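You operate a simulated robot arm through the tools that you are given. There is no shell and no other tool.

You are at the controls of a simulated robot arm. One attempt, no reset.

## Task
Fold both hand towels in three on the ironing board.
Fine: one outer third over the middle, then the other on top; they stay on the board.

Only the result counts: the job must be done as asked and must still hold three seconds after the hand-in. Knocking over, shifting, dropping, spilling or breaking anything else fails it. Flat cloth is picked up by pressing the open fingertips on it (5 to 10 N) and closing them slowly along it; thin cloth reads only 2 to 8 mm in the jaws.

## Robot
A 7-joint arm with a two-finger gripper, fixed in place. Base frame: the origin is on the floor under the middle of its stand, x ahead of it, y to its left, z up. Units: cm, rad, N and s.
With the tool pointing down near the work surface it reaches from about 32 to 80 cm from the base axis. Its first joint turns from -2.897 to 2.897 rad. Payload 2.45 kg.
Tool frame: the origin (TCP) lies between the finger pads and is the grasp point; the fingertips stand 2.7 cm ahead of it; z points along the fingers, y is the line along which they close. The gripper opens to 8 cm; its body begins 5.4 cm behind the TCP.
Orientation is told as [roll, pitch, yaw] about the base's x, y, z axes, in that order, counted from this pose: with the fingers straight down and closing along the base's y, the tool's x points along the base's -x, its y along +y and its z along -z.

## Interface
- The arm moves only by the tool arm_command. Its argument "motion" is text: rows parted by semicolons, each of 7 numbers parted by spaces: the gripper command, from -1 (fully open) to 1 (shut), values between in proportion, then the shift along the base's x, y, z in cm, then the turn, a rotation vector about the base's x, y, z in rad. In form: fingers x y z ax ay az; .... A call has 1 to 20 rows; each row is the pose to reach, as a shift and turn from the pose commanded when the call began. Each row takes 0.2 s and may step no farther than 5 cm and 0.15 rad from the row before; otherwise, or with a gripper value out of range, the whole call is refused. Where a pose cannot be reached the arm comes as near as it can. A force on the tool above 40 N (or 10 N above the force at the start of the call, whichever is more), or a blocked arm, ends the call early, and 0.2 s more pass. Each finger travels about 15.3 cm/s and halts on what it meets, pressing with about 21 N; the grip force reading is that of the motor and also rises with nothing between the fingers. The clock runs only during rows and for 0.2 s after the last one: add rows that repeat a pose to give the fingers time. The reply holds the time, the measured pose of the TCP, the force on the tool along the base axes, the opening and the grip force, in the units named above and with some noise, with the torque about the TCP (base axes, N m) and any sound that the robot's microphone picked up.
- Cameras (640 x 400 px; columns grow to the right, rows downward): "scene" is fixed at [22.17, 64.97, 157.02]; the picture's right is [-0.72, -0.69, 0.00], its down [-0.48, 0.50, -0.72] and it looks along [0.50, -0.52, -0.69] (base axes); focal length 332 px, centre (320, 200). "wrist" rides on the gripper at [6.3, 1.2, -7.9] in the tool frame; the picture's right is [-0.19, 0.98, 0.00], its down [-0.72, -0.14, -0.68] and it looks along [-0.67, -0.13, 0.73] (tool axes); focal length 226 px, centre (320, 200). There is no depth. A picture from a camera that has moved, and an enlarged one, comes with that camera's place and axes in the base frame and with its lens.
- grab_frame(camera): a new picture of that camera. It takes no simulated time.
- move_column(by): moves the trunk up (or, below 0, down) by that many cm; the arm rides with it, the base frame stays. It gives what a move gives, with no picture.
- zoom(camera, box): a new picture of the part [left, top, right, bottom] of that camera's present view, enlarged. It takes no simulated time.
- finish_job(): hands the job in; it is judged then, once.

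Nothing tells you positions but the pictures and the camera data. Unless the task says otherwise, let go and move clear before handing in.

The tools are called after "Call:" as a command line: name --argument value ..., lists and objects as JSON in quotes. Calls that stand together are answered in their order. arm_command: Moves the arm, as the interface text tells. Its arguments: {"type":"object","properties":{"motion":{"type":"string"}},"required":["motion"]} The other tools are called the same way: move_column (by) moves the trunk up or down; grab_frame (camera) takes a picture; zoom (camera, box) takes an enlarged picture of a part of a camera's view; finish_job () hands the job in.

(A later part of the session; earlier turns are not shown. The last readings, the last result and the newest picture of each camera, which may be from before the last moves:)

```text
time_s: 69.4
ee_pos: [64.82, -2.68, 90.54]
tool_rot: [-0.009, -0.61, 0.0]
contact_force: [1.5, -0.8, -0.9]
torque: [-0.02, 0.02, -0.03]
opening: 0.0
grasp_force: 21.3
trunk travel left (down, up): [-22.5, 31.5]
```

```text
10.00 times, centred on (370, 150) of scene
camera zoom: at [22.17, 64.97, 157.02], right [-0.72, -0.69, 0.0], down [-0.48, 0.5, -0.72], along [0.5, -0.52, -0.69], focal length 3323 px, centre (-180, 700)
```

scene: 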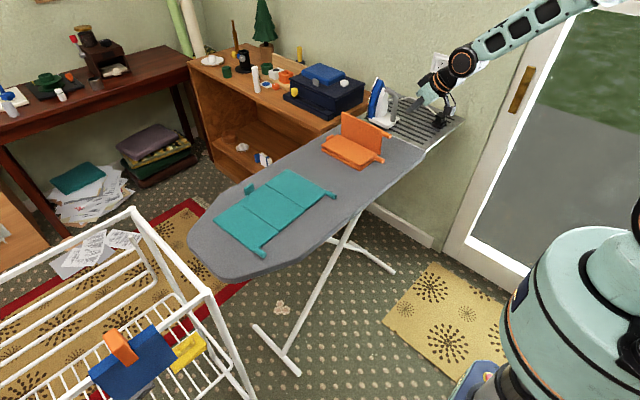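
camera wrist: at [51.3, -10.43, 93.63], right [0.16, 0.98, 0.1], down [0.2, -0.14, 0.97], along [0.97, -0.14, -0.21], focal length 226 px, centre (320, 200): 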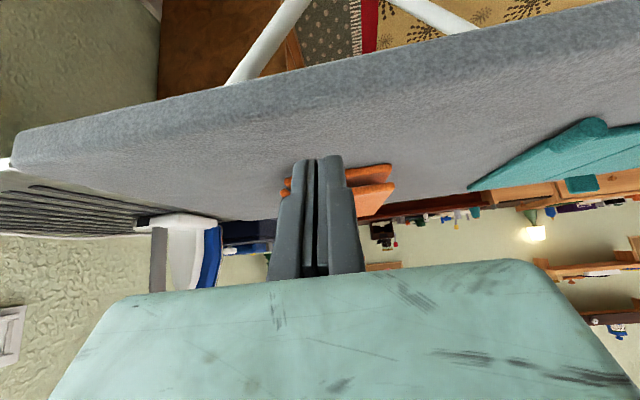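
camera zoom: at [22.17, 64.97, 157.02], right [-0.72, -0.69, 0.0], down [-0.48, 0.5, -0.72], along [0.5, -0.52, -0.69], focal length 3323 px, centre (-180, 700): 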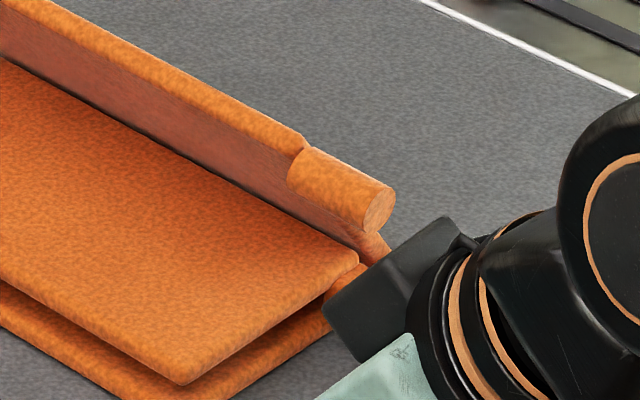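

The side view shows panel 1 lies flat but with a gap of one thickness beneath it. So its hinge is the higher one, and the -y third has to go under it. I'll redo the order: push the -y third back upright, unfold the +y third, then fold -y first and +y on top.

Call:
arm_command --motion "1 0 0 2 0 0 0; 1 0 0 4.5 0 0 0; 1 2 -0.5 4.8 0 0 0; 1 4 -1 4.8 0 0 0; 1 6 -1.3 4.8 0 0 0; 1 6 -1.3 4.8 0 0 0"

Call:
grab_frame --camera "wrist"

Call:
zoom --camera "scene" --box '[300, 100, 420, 175]'

```text
time_s: 70.8
ee_pos: [70.86, -4.22, 95.25]
tool_rot: [-0.007, -0.611, 0.0]
contact_force: [-0.1, 0.3, -1.3]
torque: [-0.01, -0.02, -0.02]
opening: 0.0
grasp_force: 20.9
trunk travel left (down, up): [-22.5, 31.5]
```

```text
taken
camera wrist: at [61.23, -2.93, 98.11], right [0.16, 0.98, 0.1], down [0.2, -0.14, 0.97], along [0.97, -0.14, -0.21], focal length 226 px, centre (320, 200)
```

wrist: 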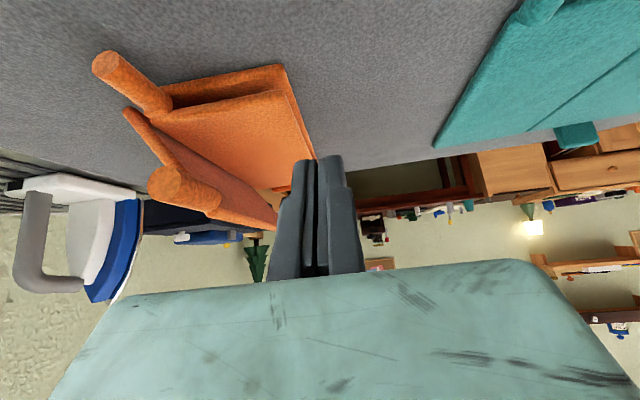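

```text
5.33 times, centred on (360, 138) of scene
camera zoom: at [22.17, 64.97, 157.02], right [-0.72, -0.69, 0.0], down [-0.48, 0.5, -0.72], along [0.5, -0.52, -0.69], focal length 1772 px, centre (107, 533)
```

zoom: 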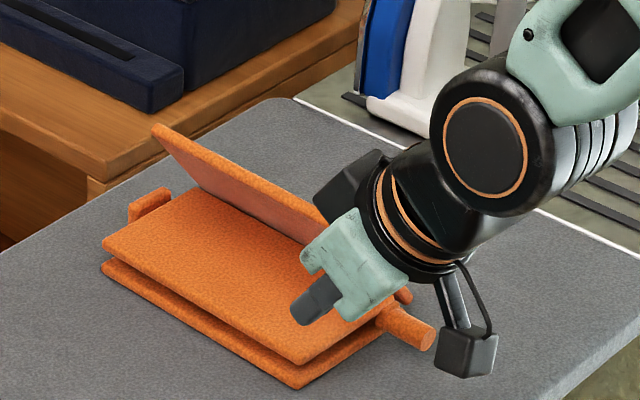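

Call:
arm_command --motion "1 0 -1.5 0 0 0 0; 1 0 -3 0 0 0 0; 1 0 -4.2 0.2 0 0 0; 1 0 -5.4 0.5 0 0 0; 1 0 -6.6 0.7 0 0 0; 1 0 -7.8 0.9 0 0 0; 1 0 -9 1.1 0 0 0; 1 0 -10.2 1.1 0 0 0; 1 0 -11.2 1.1 0 0 0; 1 0 -11.2 1.1 0 0 0"

Call:
zoom --camera "scene" --box '[300, 100, 420, 175]'

Call:
grab_frame --camera "wrist"

```text
time_s: 73.0
ee_pos: [70.91, -15.14, 96.56]
tool_rot: [-0.007, -0.612, -0.001]
contact_force: [0.6, -0.4, 0.5]
torque: [-0.01, 0.02, 0.01]
opening: 0.01
grasp_force: 21.4
trunk travel left (down, up): [-22.5, 31.5]
```

```text
5.33 times, centred on (360, 138) of scene
camera zoom: at [22.17, 64.97, 157.02], right [-0.72, -0.69, 0.0], down [-0.48, 0.5, -0.72], along [0.5, -0.52, -0.69], focal length 1772 px, centre (107, 533)
```

zoom: 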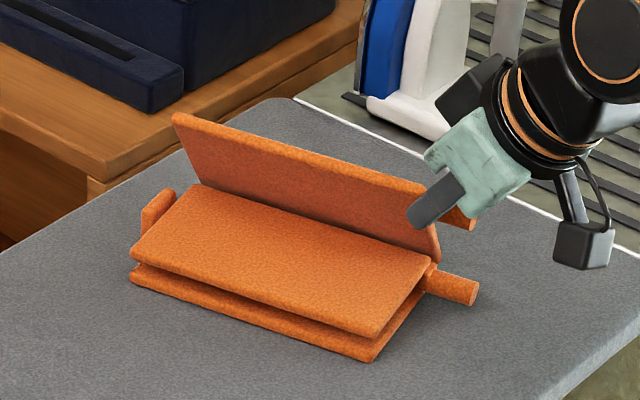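

```text
taken
camera wrist: at [61.25, -13.99, 99.38], right [0.16, 0.98, 0.1], down [0.2, -0.14, 0.97], along [0.97, -0.14, -0.21], focal length 226 px, centre (320, 200)
```

wrist: 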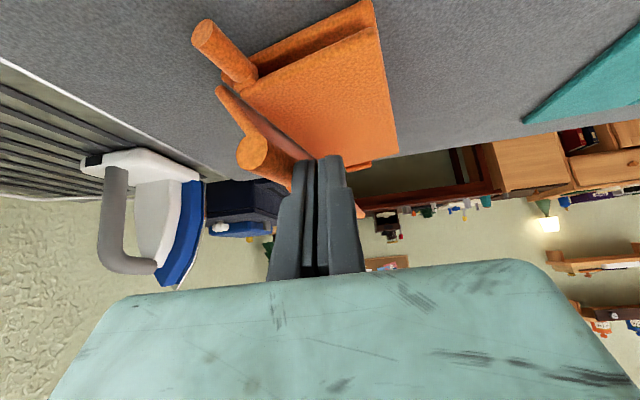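

The whole towel slid toward -y because the hinge is stiff, so pushing high up isn't safe. The round tabs can be gripped at any panel angle, so I'll grip and rotate instead. First I'll go above the standing tab, open and yawed to match the towel (about 0.2 rad).

Call:
arm_command --motion "1 0 1.5 0 0 0 0; 1 0 1.5 3 0 0 0; 0.5 0 1 6 0 0 0; 0.2 -0.3 -0.5 7 0 0 0.1; 0.2 -0.6 -1.7 7 0 0 0.2; 0.2 -0.6 -1.7 7 0 0 0.2"

Call:
grab_frame --camera "wrist"

Call:
zoom --camera "scene" --box '[300, 90, 428, 170]'

```text
time_s: 74.4
ee_pos: [70.3, -17.03, 103.63]
tool_rot: [-0.008, -0.613, 0.2]
contact_force: [0.1, 0.6, -0.4]
torque: [0.0, 0.02, -0.01]
opening: 3.21
grasp_force: 0.0
trunk travel left (down, up): [-22.5, 31.5]
```

```text
taken
camera wrist: at [60.6, -17.7, 106.35], right [-0.04, 0.99, 0.1], down [0.22, -0.09, 0.97], along [0.98, 0.06, -0.21], focal length 226 px, centre (320, 200)
```

wrist: 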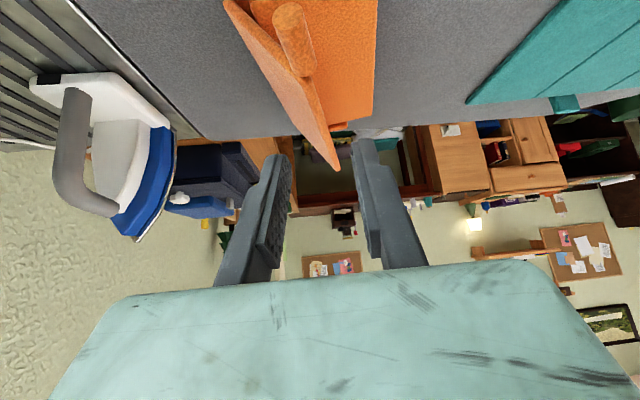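

```text
5.00 times, centred on (364, 130) of scene
camera zoom: at [22.17, 64.97, 157.02], right [-0.72, -0.69, 0.0], down [-0.48, 0.5, -0.72], along [0.5, -0.52, -0.69], focal length 1662 px, centre (100, 550)
```

zoom: 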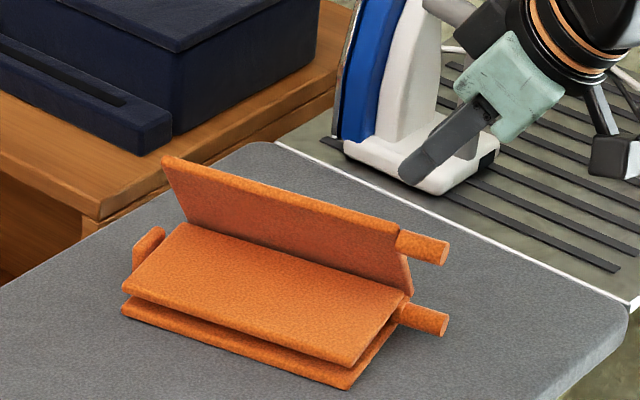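

I have a clear view now: the towel is yawed about 0.25 rad and the -y third still leans at about 120°. I'll lower over its tab.

Call:
arm_command --motion "0.2 0.1 -0.3 -2 0 0 0.045; 0.2 0.2 -0.43 -4 0 0 0.045; 0.2 0.2 -0.43 -5.5 0 0 0.045; 0.2 0.2 -0.43 -5.5 0 0 0.045"

Call:
grab_frame --camera "wrist"

Call:
zoom --camera "scene" --box '[300, 90, 428, 170]'

```text
time_s: 75.4
ee_pos: [70.48, -17.21, 98.11]
tool_rot: [-0.01, -0.613, 0.244]
contact_force: [0.1, -0.5, -0.6]
torque: [-0.05, 0.02, 0.02]
opening: 3.19
grasp_force: 0.1
trunk travel left (down, up): [-22.5, 31.5]
```

```text
taken
camera wrist: at [60.73, -18.42, 100.83], right [-0.08, 0.99, 0.1], down [0.22, -0.08, 0.97], along [0.97, 0.1, -0.21], focal length 226 px, centre (320, 200)
```

wrist: 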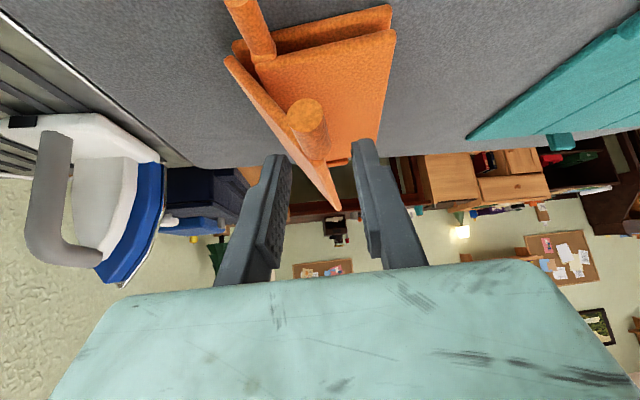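

```text
5.00 times, centred on (364, 130) of scene
camera zoom: at [22.17, 64.97, 157.02], right [-0.72, -0.69, 0.0], down [-0.48, 0.5, -0.72], along [0.5, -0.52, -0.69], focal length 1662 px, centre (100, 550)
```

zoom: 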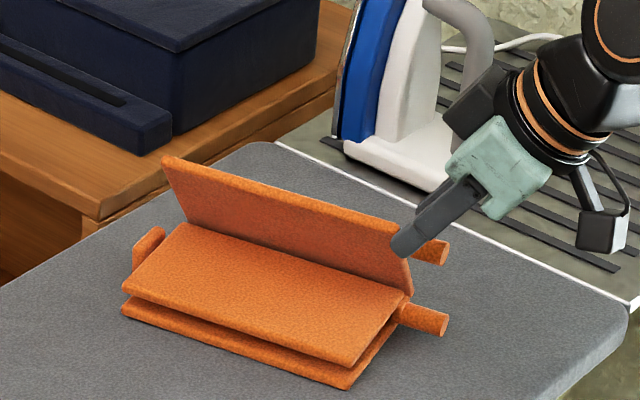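

Call:
arm_command --motion "0.2 0 -0.2 -0.9 0 0 0; 0.2 -0.05 -0.25 -1.7 0 0 0; 0.2 -0.05 -0.25 -1.7 0 0 0; 0.4 -0.05 -0.25 -1.7 0 0 0; 0.5 -0.05 -0.25 -1.7 0 0 0; 0.55 -0.05 -0.25 -1.7 0 0 0; 0.6 -0.05 -0.25 -1.7 0 0 0; 0.65 -0.05 -0.25 -1.7 0 0 0; 1 -0.05 -0.25 -1.7 0 0 0; 1 -0.05 -0.25 -1.7 0 0 0"

Call:
zoom --camera "wrist" --box '[190, 20, 450, 182]'

Call:
zoom --camera "scene" --box '[300, 90, 428, 170]'

```text
time_s: 77.6
ee_pos: [70.32, -17.68, 96.21]
tool_rot: [-0.006, -0.614, 0.245]
contact_force: [0.8, 0.6, 0.4]
torque: [0.01, 0.0, 0.03]
opening: 1.54
grasp_force: 21.4
trunk travel left (down, up): [-22.5, 31.5]
```

```text
2.46 times, centred on (320, 101) of wrist
camera zoom: at [60.63, -18.81, 99.06], right [-0.08, 0.99, 0.1], down [0.22, -0.08, 0.97], along [0.97, 0.1, -0.21], focal length 556 px, centre (320, 444)
```

zoom: 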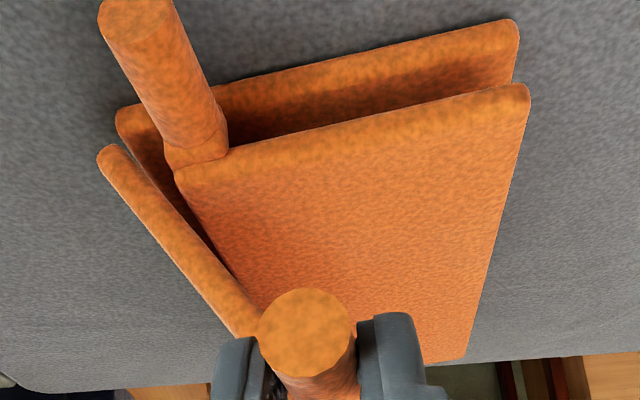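

```text
5.00 times, centred on (364, 130) of scene
camera zoom: at [22.17, 64.97, 157.02], right [-0.72, -0.69, 0.0], down [-0.48, 0.5, -0.72], along [0.5, -0.52, -0.69], focal length 1662 px, centre (100, 550)
```

zoom: 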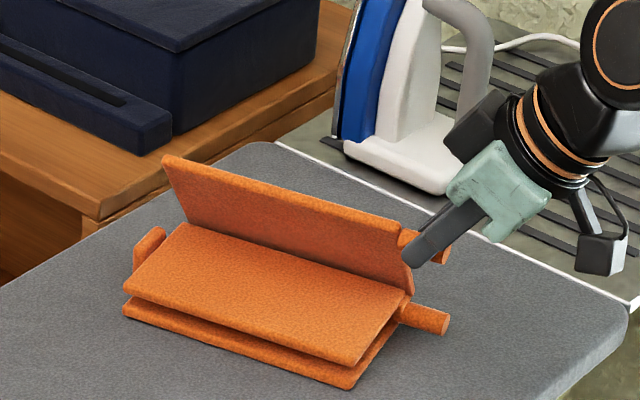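

The tab is gripped. I'll rotate this third open (away from panel 1) about its hinge, with a check part-way.

Call:
arm_command --motion "1 0.227 -0.905 0.474 0.097 0.0243 0; 1 0.464 -1.852 0.852 0.194 0.0486 0; 1 0.709 -2.83 1.131 0.291 0.0729 0; 1 0.709 -2.83 1.131 0.291 0.0729 0"

Call:
zoom --camera "scene" --box '[300, 90, 428, 170]'

```text
time_s: 78.6
ee_pos: [71.15, -20.44, 97.5]
tool_rot: [0.355, -0.583, 0.038]
contact_force: [0.4, 0.2, 0.1]
torque: [0.04, 0.02, 0.06]
opening: 1.56
grasp_force: 21.2
trunk travel left (down, up): [-22.5, 31.5]
```

```text
5.00 times, centred on (364, 130) of scene
camera zoom: at [22.17, 64.97, 157.02], right [-0.72, -0.69, 0.0], down [-0.48, 0.5, -0.72], along [0.5, -0.52, -0.69], focal length 1662 px, centre (100, 550)
```

zoom: 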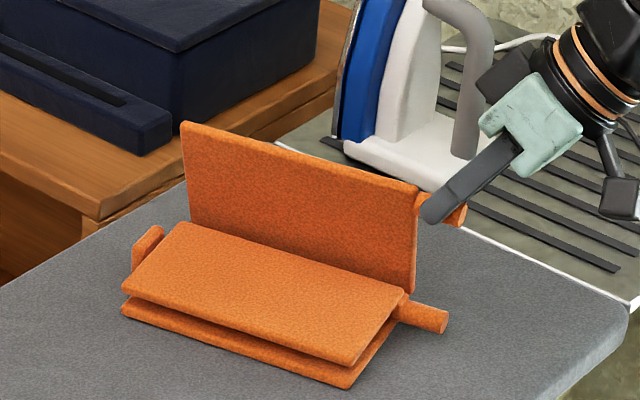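

Rotating cleanly without sliding. Continuing a bit further.

Call:
arm_command --motion "1 0.251 -1.002 0.177 0.097 0.0243 0; 1 0.505 -2.014 0.249 0.194 0.0486 0; 1 0.759 -3.029 0.217 0.291 0.0729 0; 1 1.011 -4.037 0.081 0.388 0.0972 0; 1 1.011 -4.037 0.081 0.388 0.0972 0"

Call:
zoom --camera "scene" --box '[300, 90, 428, 170]'

Call:
grab_frame --camera "scene"

```text
time_s: 79.8
ee_pos: [72.27, -24.57, 97.46]
tool_rot: [0.793, -0.454, -0.179]
contact_force: [0.3, 0.5, 0.4]
torque: [0.05, -0.23, -0.05]
opening: 1.53
grasp_force: 21.2
trunk travel left (down, up): [-22.5, 31.5]
```

```text
5.00 times, centred on (364, 130) of scene
camera zoom: at [22.17, 64.97, 157.02], right [-0.72, -0.69, 0.0], down [-0.48, 0.5, -0.72], along [0.5, -0.52, -0.69], focal length 1662 px, centre (100, 550)
```

zoom: 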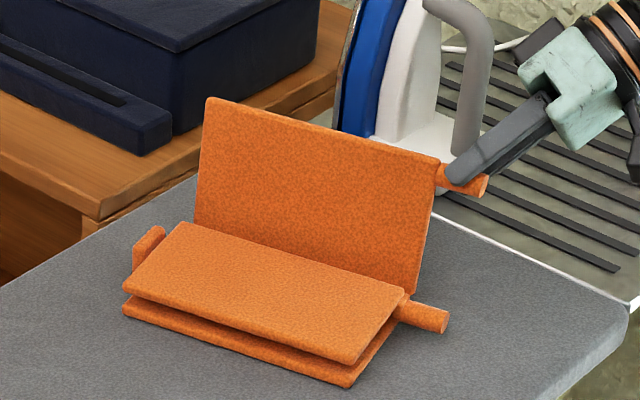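

```text
taken
```

scene: 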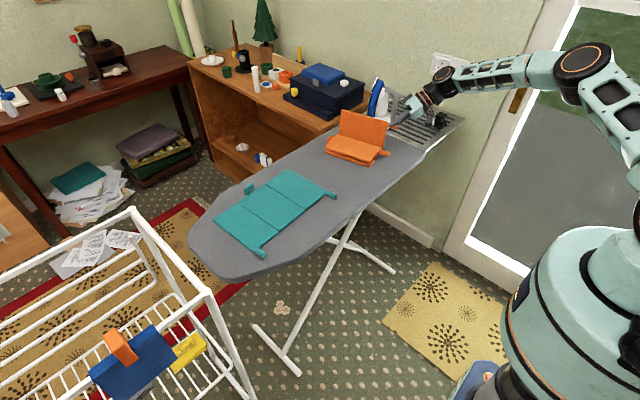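

The -y third now stands slightly open (about 80°). I'll release it, back off along its tab, rise and turn the tool upright again.

Call:
arm_command --motion "0.55 0 0 0 0 0 0; 0.5 0 0 0 0 0 0; 0.45 0 0 0 0 0 0; 0.45 -1.46 -0.36 0 0 0 0; 0.45 -2.9 -0.73 0 0 0 0; 0.45 -4.4 -1.1 0 0 0 0; 0.45 -5.8 -1.46 0 0 0 0; 0.45 -5.8 -1.46 2 -0.097 -0.0243 0; 0.45 -5.8 -1.2 4.5 -0.194 -0.0486 0; 0.45 -5.8 -0.5 6 -0.291 -0.0729 0; 0.45 -5.8 0.5 6 -0.388 -0.0972 0; 0.45 -5.8 1.5 6 -0.485 -0.1215 0; 0.45 -5.8 2.5 6 -0.582 -0.1458 0; 0.45 -5.8 3.5 6 -0.679 -0.17 0; 0.45 -5.8 3.5 6 -0.679 -0.17 0"

Call:
grab_frame --camera "wrist"

Call:
zoom --camera "scene" --box '[300, 90, 428, 170]'

```text
time_s: 83.0
ee_pos: [66.65, -20.95, 103.58]
tool_rot: [-0.007, -0.612, 0.245]
contact_force: [0.1, 0.3, -0.3]
torque: [0.01, 0.04, 0.01]
opening: 2.2
grasp_force: 0.2
trunk travel left (down, up): [-22.5, 31.5]
```

```text
taken
camera wrist: at [56.87, -22.15, 106.4], right [-0.08, 0.99, 0.1], down [0.22, -0.08, 0.97], along [0.97, 0.1, -0.21], focal length 226 px, centre (320, 200)
```

wrist: 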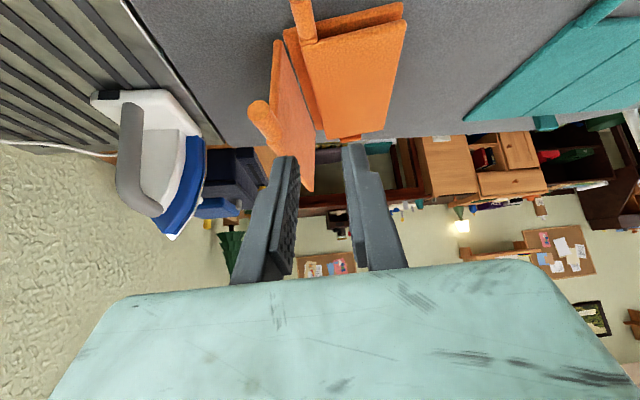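

```text
5.00 times, centred on (364, 130) of scene
camera zoom: at [22.17, 64.97, 157.02], right [-0.72, -0.69, 0.0], down [-0.48, 0.5, -0.72], along [0.5, -0.52, -0.69], focal length 1662 px, centre (100, 550)
```

zoom: 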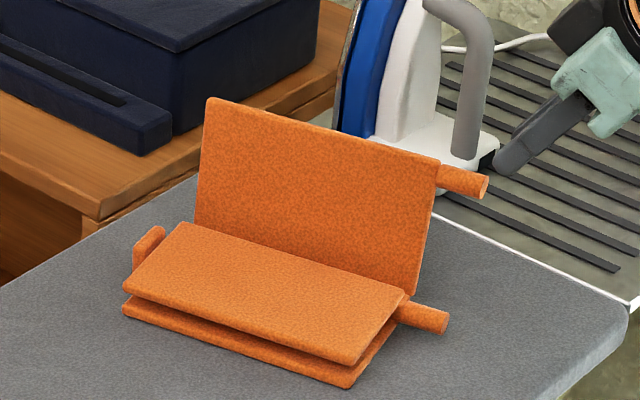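

Panel 3 stands by itself. Next I'll open panel 1 by its tab (y≈-20, z≈87.6). I'll come down behind it at a steeper pitch to keep clear of the standing tab, then look.

Call:
arm_command --motion "0.2 0 -0.3 -2.5 0.017 -0.068 0; 0.2 -0.05 -0.56 -5 0.034 -0.136 0; 0.2 -0.05 -0.56 -7.5 0.034 -0.136 0; 0.2 -0.05 -0.56 -10 0.034 -0.136 0; 0.2 -0.05 -0.56 -12 0.034 -0.136 0; 0.2 -0.05 -0.56 -12 0.034 -0.136 0"

Call:
grab_frame --camera "wrist"

Call:
zoom --camera "scene" --box '[320, 90, 448, 170]'

```text
time_s: 84.4
ee_pos: [66.48, -21.44, 91.48]
tool_rot: [-0.01, -0.753, 0.242]
contact_force: [1.0, -0.1, 1.0]
torque: [0.01, -0.01, 0.01]
opening: 3.22
grasp_force: 0.0
trunk travel left (down, up): [-22.5, 31.5]
```

```text
taken
camera wrist: at [56.42, -22.78, 92.99], right [-0.1, 0.99, 0.13], down [0.09, -0.12, 0.99], along [0.99, 0.11, -0.08], focal length 226 px, centre (320, 200)
```

wrist: 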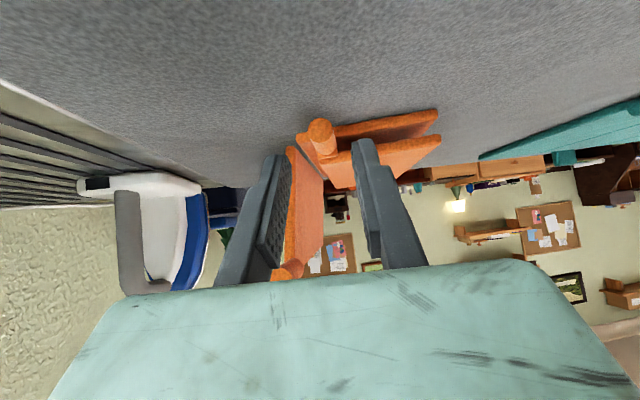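

```text
5.00 times, centred on (384, 130) of scene
camera zoom: at [22.17, 64.97, 157.02], right [-0.72, -0.69, 0.0], down [-0.48, 0.5, -0.72], along [0.5, -0.52, -0.69], focal length 1662 px, centre (0, 550)
```

zoom: 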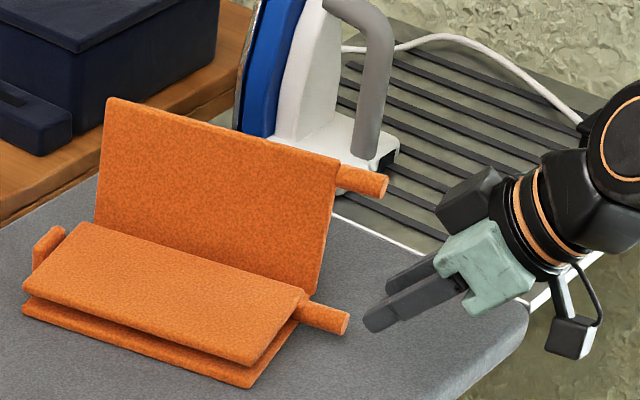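

The tab is centred. I'll lower and slide forward along it.

Call:
arm_command --motion "0.2 0 0 -1.5 0 0 0; 0.2 0 0 -2.7 0 0 0; 0.2 0.97 0.24 -2.7 0 0 0; 0.2 1.94 0.48 -2.7 0 0 0; 0.2 2.9 0.73 -2.7 0 0 0; 0.2 3.7 0.95 -2.7 0 0 0; 0.2 3.7 0.95 -2.7 0 0 0"

Call:
grab_frame --camera "wrist"

Call:
zoom --camera "scene" --box '[320, 90, 448, 170]'

```text
time_s: 86.0
ee_pos: [69.91, -20.47, 88.93]
tool_rot: [-0.008, -0.754, 0.245]
contact_force: [-0.3, 0.2, 0.7]
torque: [-0.01, 0.0, 0.02]
opening: 3.19
grasp_force: 0.0
trunk travel left (down, up): [-22.5, 31.5]
```

```text
taken
camera wrist: at [59.92, -21.82, 90.35], right [-0.1, 0.99, 0.13], down [0.09, -0.12, 0.99], along [0.99, 0.11, -0.08], focal length 226 px, centre (320, 200)
```

wrist: 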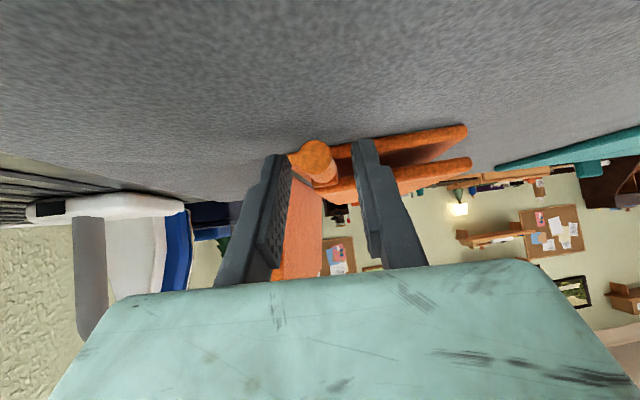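

```text
5.00 times, centred on (384, 130) of scene
camera zoom: at [22.17, 64.97, 157.02], right [-0.72, -0.69, 0.0], down [-0.48, 0.5, -0.72], along [0.5, -0.52, -0.69], focal length 1662 px, centre (0, 550)
```

zoom: 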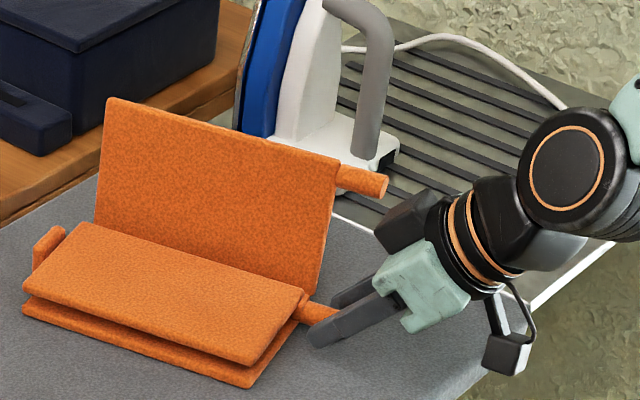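

Call:
arm_command --motion "0.4 0 0 -0.1 0 0 0; 0.5 0 0 -0.1 0 0 0; 0.55 0 0 -0.1 0 0 0; 0.6 0 0 -0.1 0 0 0; 0.65 0 0 -0.1 0 0 0; 1 0 0 -0.1 0 0 0; 1 0 0 -0.1 0 0 0"

Call:
zoom --camera "wrist" --box '[190, 60, 510, 260]'

```text
time_s: 87.6
ee_pos: [69.95, -20.52, 88.8]
tool_rot: [-0.005, -0.752, 0.244]
contact_force: [1.6, 0.3, 0.5]
torque: [-0.03, 0.04, -0.02]
opening: 1.55
grasp_force: 21.0
trunk travel left (down, up): [-22.5, 31.5]
```

```text
2.00 times, centred on (350, 160) of wrist
camera zoom: at [59.96, -21.83, 90.27], right [-0.1, 0.99, 0.13], down [0.09, -0.12, 0.99], along [0.99, 0.11, -0.08], focal length 452 px, centre (260, 280)
```

zoom: 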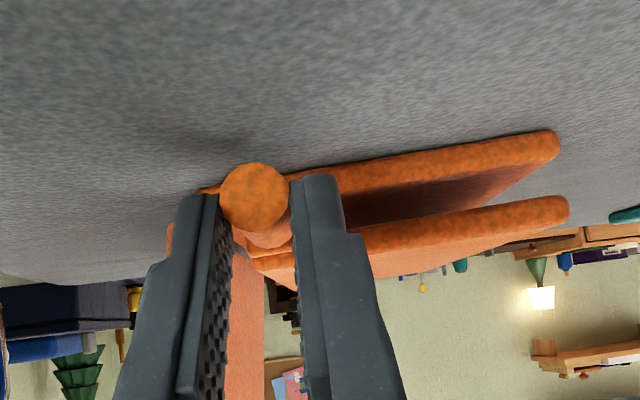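

Panel 1's tab is gripped. I'll swing it open toward +y, first half.

Call:
arm_command --motion "1 -0.053 0.211 0.849 -0.097 -0.0243 0; 1 -0.126 0.503 1.674 -0.194 -0.0486 0; 1 -0.219 0.874 2.463 -0.291 -0.0729 0; 1 -0.33 1.319 3.211 -0.388 -0.0972 0; 1 -0.46 1.835 3.909 -0.485 -0.1215 0; 1 -0.46 1.835 3.909 -0.485 -0.1215 0"

Call:
zoom --camera "scene" --box '[300, 80, 444, 170]'

Call:
grab_frame --camera "wrist"

```text
time_s: 89.0
ee_pos: [69.52, -18.83, 92.6]
tool_rot: [-0.651, -0.643, 0.664]
contact_force: [-0.6, -1.0, 1.3]
torque: [-0.07, 0.03, -0.11]
opening: 1.56
grasp_force: 21.2
trunk travel left (down, up): [-22.5, 31.5]
```

```text
4.44 times, centred on (372, 125) of scene
camera zoom: at [22.17, 64.97, 157.02], right [-0.72, -0.69, 0.0], down [-0.48, 0.5, -0.72], along [0.5, -0.52, -0.69], focal length 1477 px, centre (89, 533)
```

zoom: 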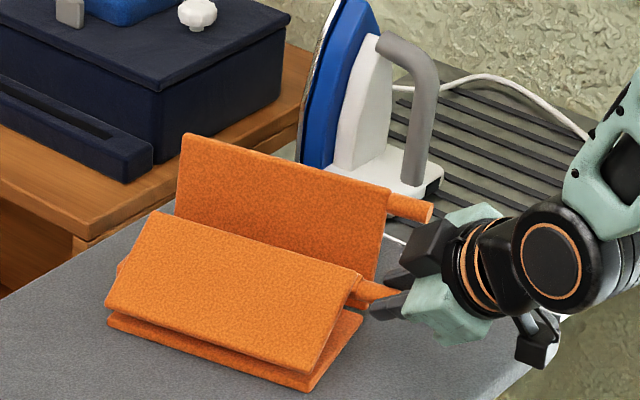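

```text
taken
camera wrist: at [59.34, -19.48, 93.22], right [-0.08, 0.93, -0.36], down [-0.03, 0.36, 0.93], along [1.0, 0.09, 0.0], focal length 226 px, centre (320, 200)
```

wrist: 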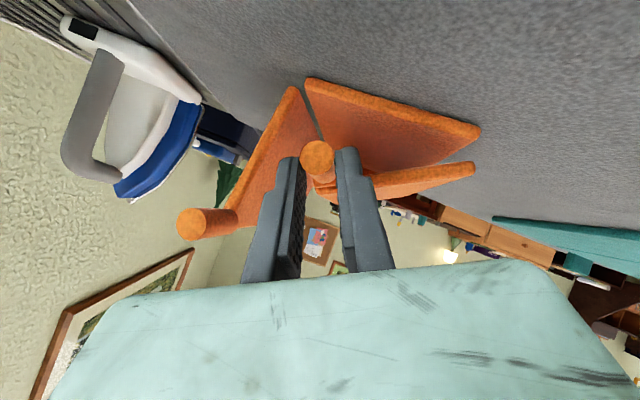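

Call:
arm_command --motion "1 -0.145 0.58 0.641 -0.097 -0.0243 0; 1 -0.305 1.221 1.219 -0.194 -0.0486 0; 1 -0.479 1.912 1.73 -0.291 -0.0729 0; 1 -0.664 2.651 2.165 -0.388 -0.0972 0; 1 -0.859 3.428 2.524 -0.485 -0.1215 0; 1 -0.859 3.428 2.524 -0.485 -0.1215 0"

Call:
zoom --camera "scene" --box '[300, 80, 444, 170]'

Call:
grab_frame --camera "wrist"

```text
time_s: 90.4
ee_pos: [68.63, -15.3, 95.17]
tool_rot: [-1.142, -0.378, 0.911]
contact_force: [1.6, -1.2, 4.3]
torque: [0.01, -0.1, -0.02]
opening: 1.55
grasp_force: 21.3
trunk travel left (down, up): [-22.5, 31.5]
```

```text
4.44 times, centred on (372, 125) of scene
camera zoom: at [22.17, 64.97, 157.02], right [-0.72, -0.69, 0.0], down [-0.48, 0.5, -0.72], along [0.5, -0.52, -0.69], focal length 1477 px, centre (89, 533)
```

zoom: 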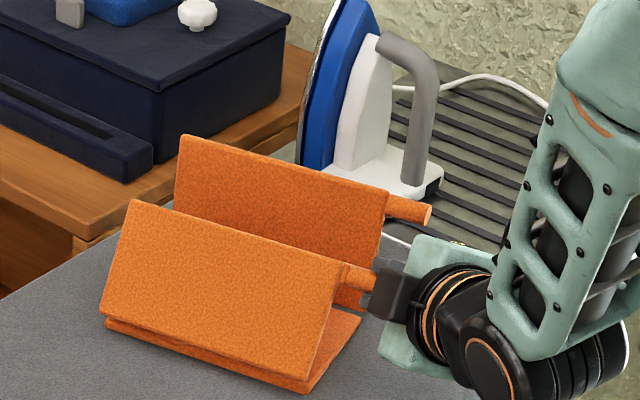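

```text
taken
camera wrist: at [58.49, -15.97, 94.84], right [-0.01, 0.65, -0.76], down [-0.13, 0.75, 0.65], along [0.99, 0.1, 0.08], focal length 226 px, centre (320, 200)
```

wrist: 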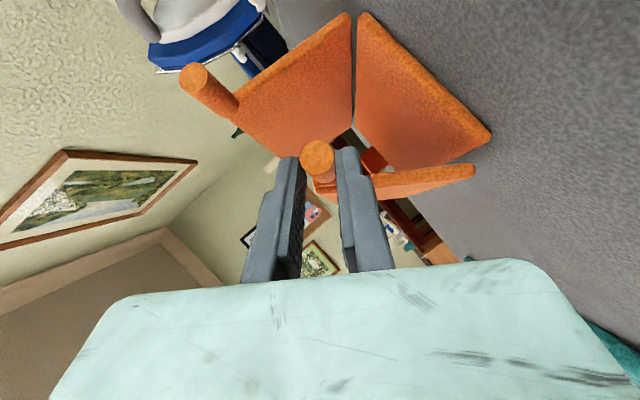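

Call:
arm_command --motion "1 -0.202 0.808 0.35 -0.097 -0.0243 0; 1 -0.41 1.638 0.566 -0.194 -0.0486 0; 1 -0.622 2.483 0.672 -0.291 -0.0729 0; 1 -0.834 3.333 0.688 -0.388 -0.0972 0; 1 -1.047 4.183 0.62 -0.485 -0.1215 0; 1 -1.257 5.019 0.463 -0.582 -0.1458 0; 1 -1.257 5.019 0.463 -0.582 -0.1458 0"

Call:
zoom --camera "scene" --box '[300, 80, 444, 170]'

Call:
grab_frame --camera "scene"

Call:
grab_frame --camera "wrist"

```text
time_s: 92.0
ee_pos: [67.27, -10.33, 95.92]
tool_rot: [-1.605, 0.018, 0.996]
contact_force: [-2.8, 0.1, 18.5]
torque: [-0.19, -0.19, -0.03]
opening: 1.54
grasp_force: 21.2
trunk travel left (down, up): [-22.5, 31.5]
```

```text
4.44 times, centred on (372, 125) of scene
camera zoom: at [22.17, 64.97, 157.02], right [-0.72, -0.69, 0.0], down [-0.48, 0.5, -0.72], along [0.5, -0.52, -0.69], focal length 1477 px, centre (89, 533)
```

zoom: 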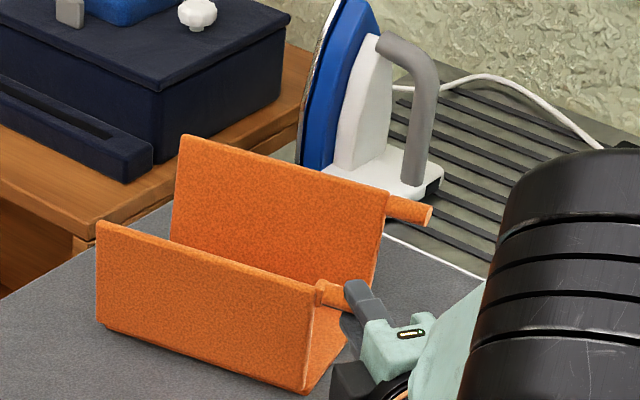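

```text
taken
```

scene: 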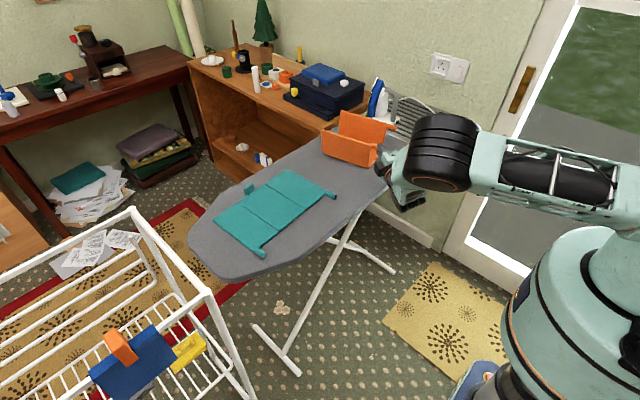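

```text
taken
camera wrist: at [57.31, -11.41, 94.49], right [0.12, 0.13, -0.98], down [-0.19, 0.98, 0.1], along [0.97, 0.17, 0.14], focal length 226 px, centre (320, 200)
```

wrist: 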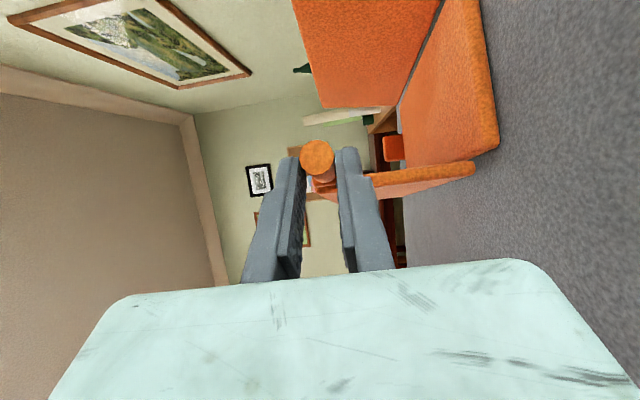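

Panel 1 now stands upright. I'll ease the downward press, release, back off along the tab and turn the tool upright to regrip the tab from above.

Call:
arm_command --motion "1 0 0 0.4 0 0 0; 0.55 0 0 0.4 0 0 0; 0.45 0 0 0.3 0 0 0; 0.4 0 0 0.3 0 0 0; 0.4 -1.46 -0.36 0.3 0 0 0; 0.4 -2.9 -0.73 0.3 0 0 0; 0.4 -4.4 -1.1 0.3 0 0 0; 0.4 -5.8 -1.46 1.3 0.097 0.0243 0; 0.4 -5.8 -1.46 3.3 0.218 0.0547 0; 0.4 -5.8 -1.46 5.3 0.34 0.085 0; 0.4 -5.8 -1.46 7.3 0.485 0.1215 0; 0.4 -5.8 -1.46 8 0.63 0.158 0; 0.4 -5.8 -1.46 8 0.776 0.194 0; 0.4 -5.8 -1.46 8 0.921 0.231 0; 0.4 -5.8 -1.46 8 1.067 0.267 0; 0.4 -5.8 -1.46 8 1.213 0.304 0; 0.4 -5.8 -1.46 8 1.358 0.34 0; 0.4 -5.8 -1.46 8 1.5 0.376 0; 0.4 -5.8 -1.46 8 1.552 0.389 0; 0.4 -5.8 -1.46 8 1.552 0.389 0"

Call:
grab_frame --camera "wrist"

Call:
zoom --camera "scene" --box '[300, 80, 444, 170]'

```text
time_s: 96.2
ee_pos: [61.67, -11.68, 103.64]
tool_rot: [-0.008, -0.753, 0.244]
contact_force: [-0.2, -0.5, 0.2]
torque: [0.01, -0.02, 0.03]
opening: 2.4
grasp_force: 0.0
trunk travel left (down, up): [-22.5, 31.5]
```

```text
taken
camera wrist: at [51.63, -12.89, 105.07], right [-0.1, 0.99, 0.13], down [0.09, -0.12, 0.99], along [0.99, 0.11, -0.08], focal length 226 px, centre (320, 200)
```

wrist: 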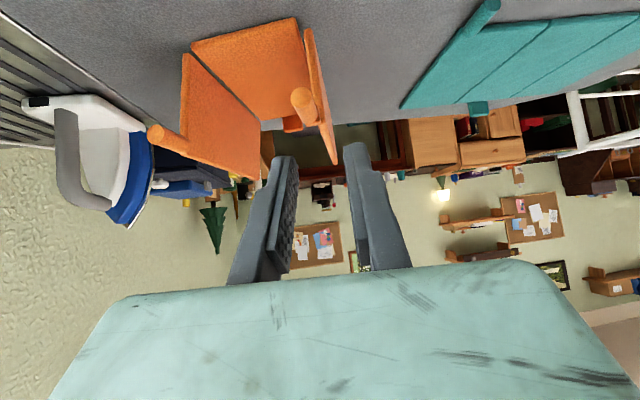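

```text
4.44 times, centred on (372, 125) of scene
camera zoom: at [22.17, 64.97, 157.02], right [-0.72, -0.69, 0.0], down [-0.48, 0.5, -0.72], along [0.5, -0.52, -0.69], focal length 1477 px, centre (89, 533)
```

zoom: 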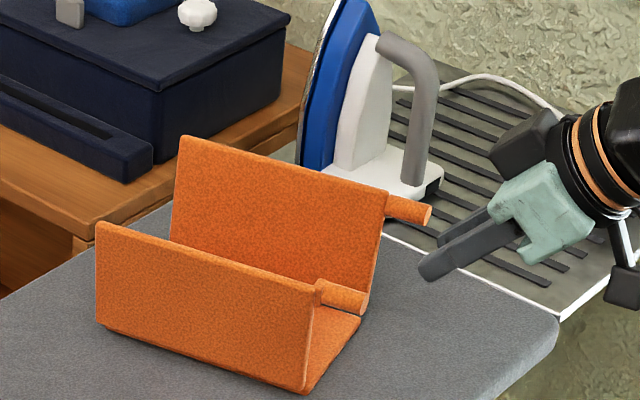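

Both outer thirds now stand upright. I'll regrip panel 1's tab with the tool upright by sliding forward along it.

Call:
arm_command --motion "0.2 0.1 -0.6 -2 0 0 0; 0.2 0.32 -1.26 -4.5 0 0 0; 0.2 0.32 -1.26 -6.4 0 0 0; 0.2 1.6 -0.95 -6.4 0 0 0; 0.2 2.9 -0.63 -6.4 0 0 0; 0.2 3.8 -0.4 -6.4 0 0 0; 0.2 3.8 -0.4 -6.4 0 0 0"

Call:
grab_frame --camera "wrist"

```text
time_s: 97.8
ee_pos: [65.41, -12.16, 97.3]
tool_rot: [-0.009, -0.751, 0.244]
contact_force: [0.6, 0.3, -1.6]
torque: [0.01, 0.02, 0.02]
opening: 3.2
grasp_force: 0.0
trunk travel left (down, up): [-22.5, 31.5]
```

```text
taken
camera wrist: at [55.38, -13.4, 98.75], right [-0.1, 0.99, 0.13], down [0.09, -0.12, 0.99], along [0.99, 0.11, -0.08], focal length 226 px, centre (320, 200)
```

wrist: 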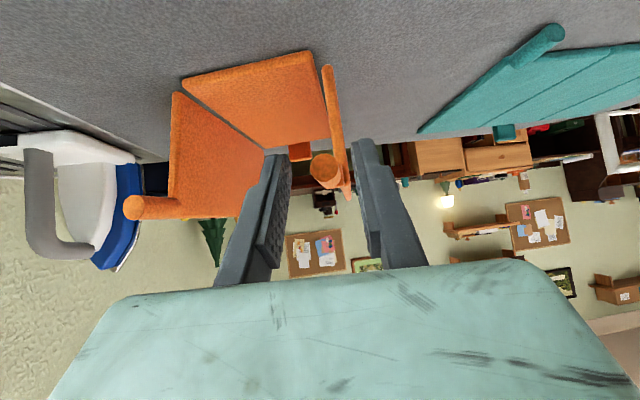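

Call:
arm_command --motion "0.2 1.0 0.2 0 0 0 0; 0.2 2.0 0.43 0 0 0 0; 0.2 2.65 0.58 0 0 0 0; 0.2 2.65 0.58 0 0 0 0; 0.4 2.65 0.58 0 0 0 0; 0.5 2.65 0.58 0 0 0 0; 0.55 2.65 0.58 0 0 0 0; 0.6 2.65 0.58 0 0 0 0; 0.65 2.65 0.58 0 0 0 0; 1 2.65 0.58 0 0 0 0; 1 2.65 0.58 0 0 0 0"

Call:
grab_frame --camera "wrist"

Call:
zoom --camera "scene" --box '[300, 80, 444, 170]'

```text
time_s: 100.2
ee_pos: [68.19, -11.64, 97.25]
tool_rot: [-0.008, -0.753, 0.244]
contact_force: [1.2, 0.5, 0.1]
torque: [-0.01, 0.04, 0.03]
opening: 1.55
grasp_force: 21.0
trunk travel left (down, up): [-22.5, 31.5]
```

```text
taken
camera wrist: at [58.14, -12.79, 98.66], right [-0.1, 0.99, 0.13], down [0.09, -0.12, 0.99], along [0.99, 0.11, -0.08], focal length 226 px, centre (320, 200)
```

wrist: 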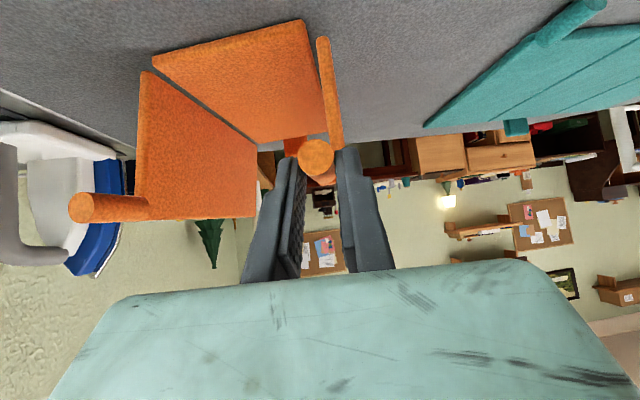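

```text
4.44 times, centred on (372, 125) of scene
camera zoom: at [22.17, 64.97, 157.02], right [-0.72, -0.69, 0.0], down [-0.48, 0.5, -0.72], along [0.5, -0.52, -0.69], focal length 1477 px, centre (89, 533)
```

zoom: 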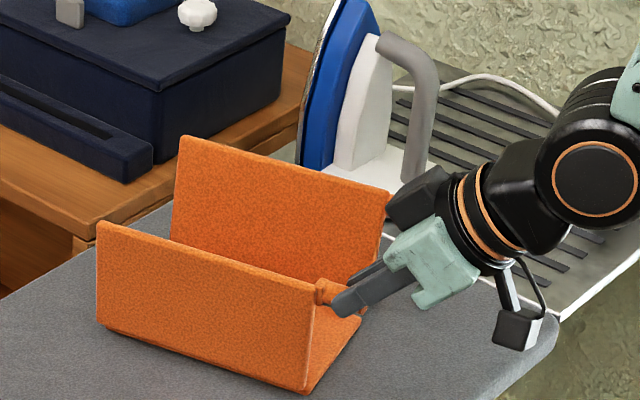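

Gripped. I'll rotate panel 1 down toward open, stopping above the board.

Call:
arm_command --motion "1 -0.248 0.989 -0.05 -0.097 -0.0243 0; 1 -0.492 1.963 -0.25 -0.194 -0.0486 0; 1 -0.729 2.912 -0.56 -0.291 -0.0729 0; 1 -0.959 3.827 -0.97 -0.388 -0.0972 0; 1 -1.176 4.696 -1.47 -0.485 -0.1215 0; 1 -1.176 4.696 -1.47 -0.485 -0.1215 0"

Call:
zoom --camera "scene" --box '[300, 80, 444, 170]'

```text
time_s: 101.6
ee_pos: [66.8, -6.84, 95.76]
tool_rot: [-0.654, -0.642, 0.667]
contact_force: [-0.6, 0.3, 4.8]
torque: [-0.2, 0.05, 0.05]
opening: 1.53
grasp_force: 21.7
trunk travel left (down, up): [-22.5, 31.5]
```

```text
4.44 times, centred on (372, 125) of scene
camera zoom: at [22.17, 64.97, 157.02], right [-0.72, -0.69, 0.0], down [-0.48, 0.5, -0.72], along [0.5, -0.52, -0.69], focal length 1477 px, centre (89, 533)
```

zoom: 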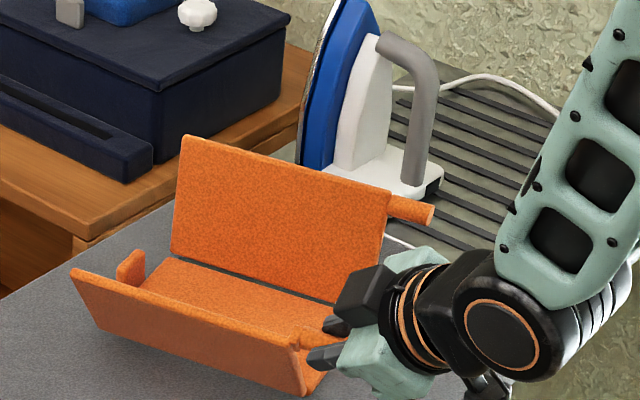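

Good. Continuing down.

Call:
arm_command --motion "1 -0.205 0.816 -0.56 -0.097 -0.0243 0; 1 -0.394 1.572 -1.21 -0.194 -0.0486 0; 1 -0.567 2.26 -1.94 -0.291 -0.0729 0; 1 -0.72 2.872 -2.75 -0.388 -0.0972 0; 1 -0.853 3.403 -3.61 -0.485 -0.1215 0; 1 -0.964 3.847 -4.53 -0.582 -0.1458 0; 1 -0.964 3.847 -4.53 -0.582 -0.1458 0"

Call:
zoom --camera "scene" --box '[300, 80, 444, 170]'

Call:
grab_frame --camera "wrist"

```text
time_s: 103.2
ee_pos: [66.13, -3.05, 91.11]
tool_rot: [-1.223, -0.313, 0.938]
contact_force: [0.1, 0.3, 0.5]
torque: [0.04, 0.06, 0.15]
opening: 1.55
grasp_force: 20.9
trunk travel left (down, up): [-22.5, 31.5]
```

```text
4.44 times, centred on (372, 125) of scene
camera zoom: at [22.17, 64.97, 157.02], right [-0.72, -0.69, 0.0], down [-0.48, 0.5, -0.72], along [0.5, -0.52, -0.69], focal length 1477 px, centre (89, 533)
```

zoom: 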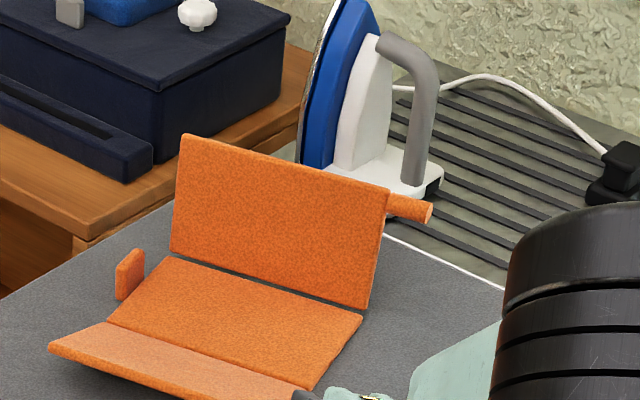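

```text
taken
camera wrist: at [55.91, -3.78, 90.59], right [0.01, 0.58, -0.82], down [-0.14, 0.81, 0.57], along [0.99, 0.11, 0.09], focal length 226 px, centre (320, 200)
```

wrist: 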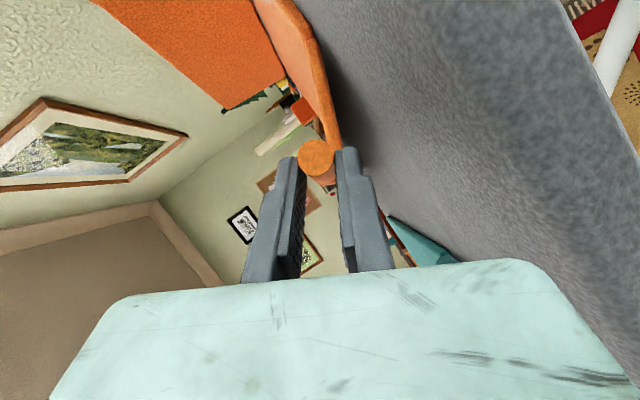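

Call:
arm_command --motion "0.55 0 0 0 0 0 0; 0.45 0 0 0 0 0 0; 0.4 0 0 0 0 0 0; 0.4 -1.46 -0.36 0 0 0 0; 0.4 -2.9 -0.73 0 0 0 0; 0.4 -4.4 -1.1 0 0 0 0; 0.4 -5.8 -1.46 1 0 0 0; 0.4 -5.8 -1.46 3.5 0.12 0.03 0; 0.4 -5.8 -1.46 6 0.26 0.065 0; 0.4 -5.8 -1.46 8.5 0.4 0.1 0; 0.4 -5.8 -1.46 10 0.54 0.135 0; 0.4 -5.8 -1.46 10 0.68 0.17 0; 0.4 -5.8 -1.46 10 0.82 0.205 0; 0.4 -5.8 -1.46 10 0.96 0.24 0; 0.4 -5.8 -1.46 10 1.067 0.267 0; 0.4 -5.8 -1.46 10 1.067 0.267 0"

Call:
grab_frame --camera "wrist"

Call:
zoom --camera "scene" --box '[280, 80, 440, 180]'

```text
time_s: 106.6
ee_pos: [60.16, -4.54, 101.22]
tool_rot: [-0.006, -0.751, 0.244]
contact_force: [0.1, -0.3, 0.2]
torque: [0.02, 0.05, -0.02]
opening: 2.41
grasp_force: 0.1
trunk travel left (down, up): [-22.5, 31.5]
```

```text
taken
camera wrist: at [50.16, -5.75, 102.65], right [-0.1, 0.99, 0.13], down [0.09, -0.12, 0.99], along [0.99, 0.11, -0.08], focal length 226 px, centre (320, 200)
```

wrist: 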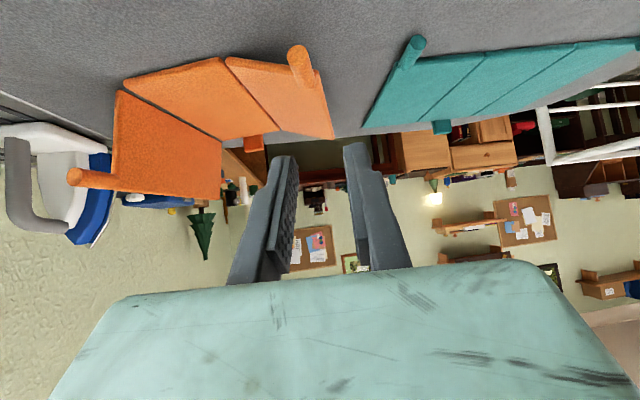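

```text
4.00 times, centred on (360, 130) of scene
camera zoom: at [22.17, 64.97, 157.02], right [-0.72, -0.69, 0.0], down [-0.48, 0.5, -0.72], along [0.5, -0.52, -0.69], focal length 1329 px, centre (160, 480)
```

zoom: 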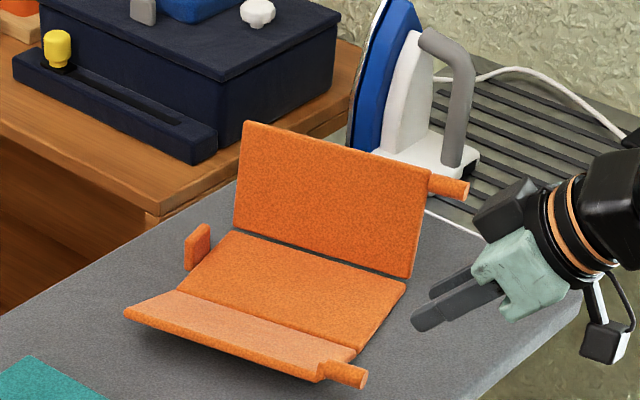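

Panel 1 is open to about 20°. I'll press its tab gently down to flatten it.

Call:
arm_command --motion "0.7 2.5 0.2 -1 0 0 0; 1 5 0.4 -3 0 0 0; 1 7.5 0.55 -5 0 0 0; 1 7.5 0.55 -7 0 0 0; 1 7.5 0.55 -8.5 0 0 0; 1 7.5 0.55 -9.5 0 0 0; 1 7.5 0.55 -10.3 0 0 0; 1 7.5 0.55 -10.8 0 0 0; 1 7.5 0.55 -10.8 0 0 0"

Call:
zoom --camera "scene" --box '[280, 80, 440, 180]'

Call:
grab_frame --camera "wrist"

```text
time_s: 108.6
ee_pos: [67.69, -3.83, 90.35]
tool_rot: [-0.008, -0.752, 0.246]
contact_force: [0.4, 0.5, -0.2]
torque: [0.0, 0.0, 0.01]
opening: 0.0
grasp_force: 21.0
trunk travel left (down, up): [-22.5, 31.5]
```

```text
4.00 times, centred on (360, 130) of scene
camera zoom: at [22.17, 64.97, 157.02], right [-0.72, -0.69, 0.0], down [-0.48, 0.5, -0.72], along [0.5, -0.52, -0.69], focal length 1329 px, centre (160, 480)
```

zoom: 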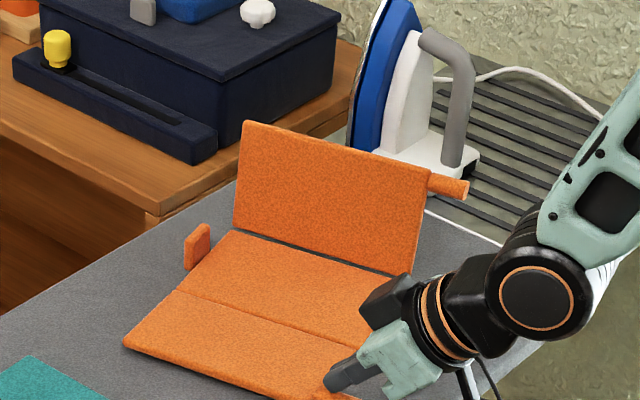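

```text
taken
camera wrist: at [57.65, -5.14, 91.86], right [-0.1, 0.99, 0.13], down [0.09, -0.12, 0.99], along [0.99, 0.11, -0.08], focal length 226 px, centre (320, 200)
```

wrist: 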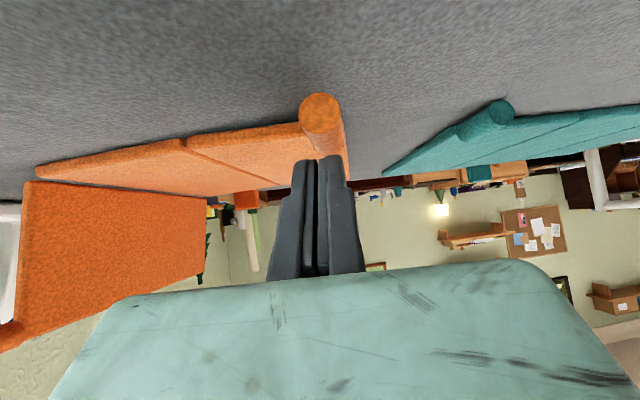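

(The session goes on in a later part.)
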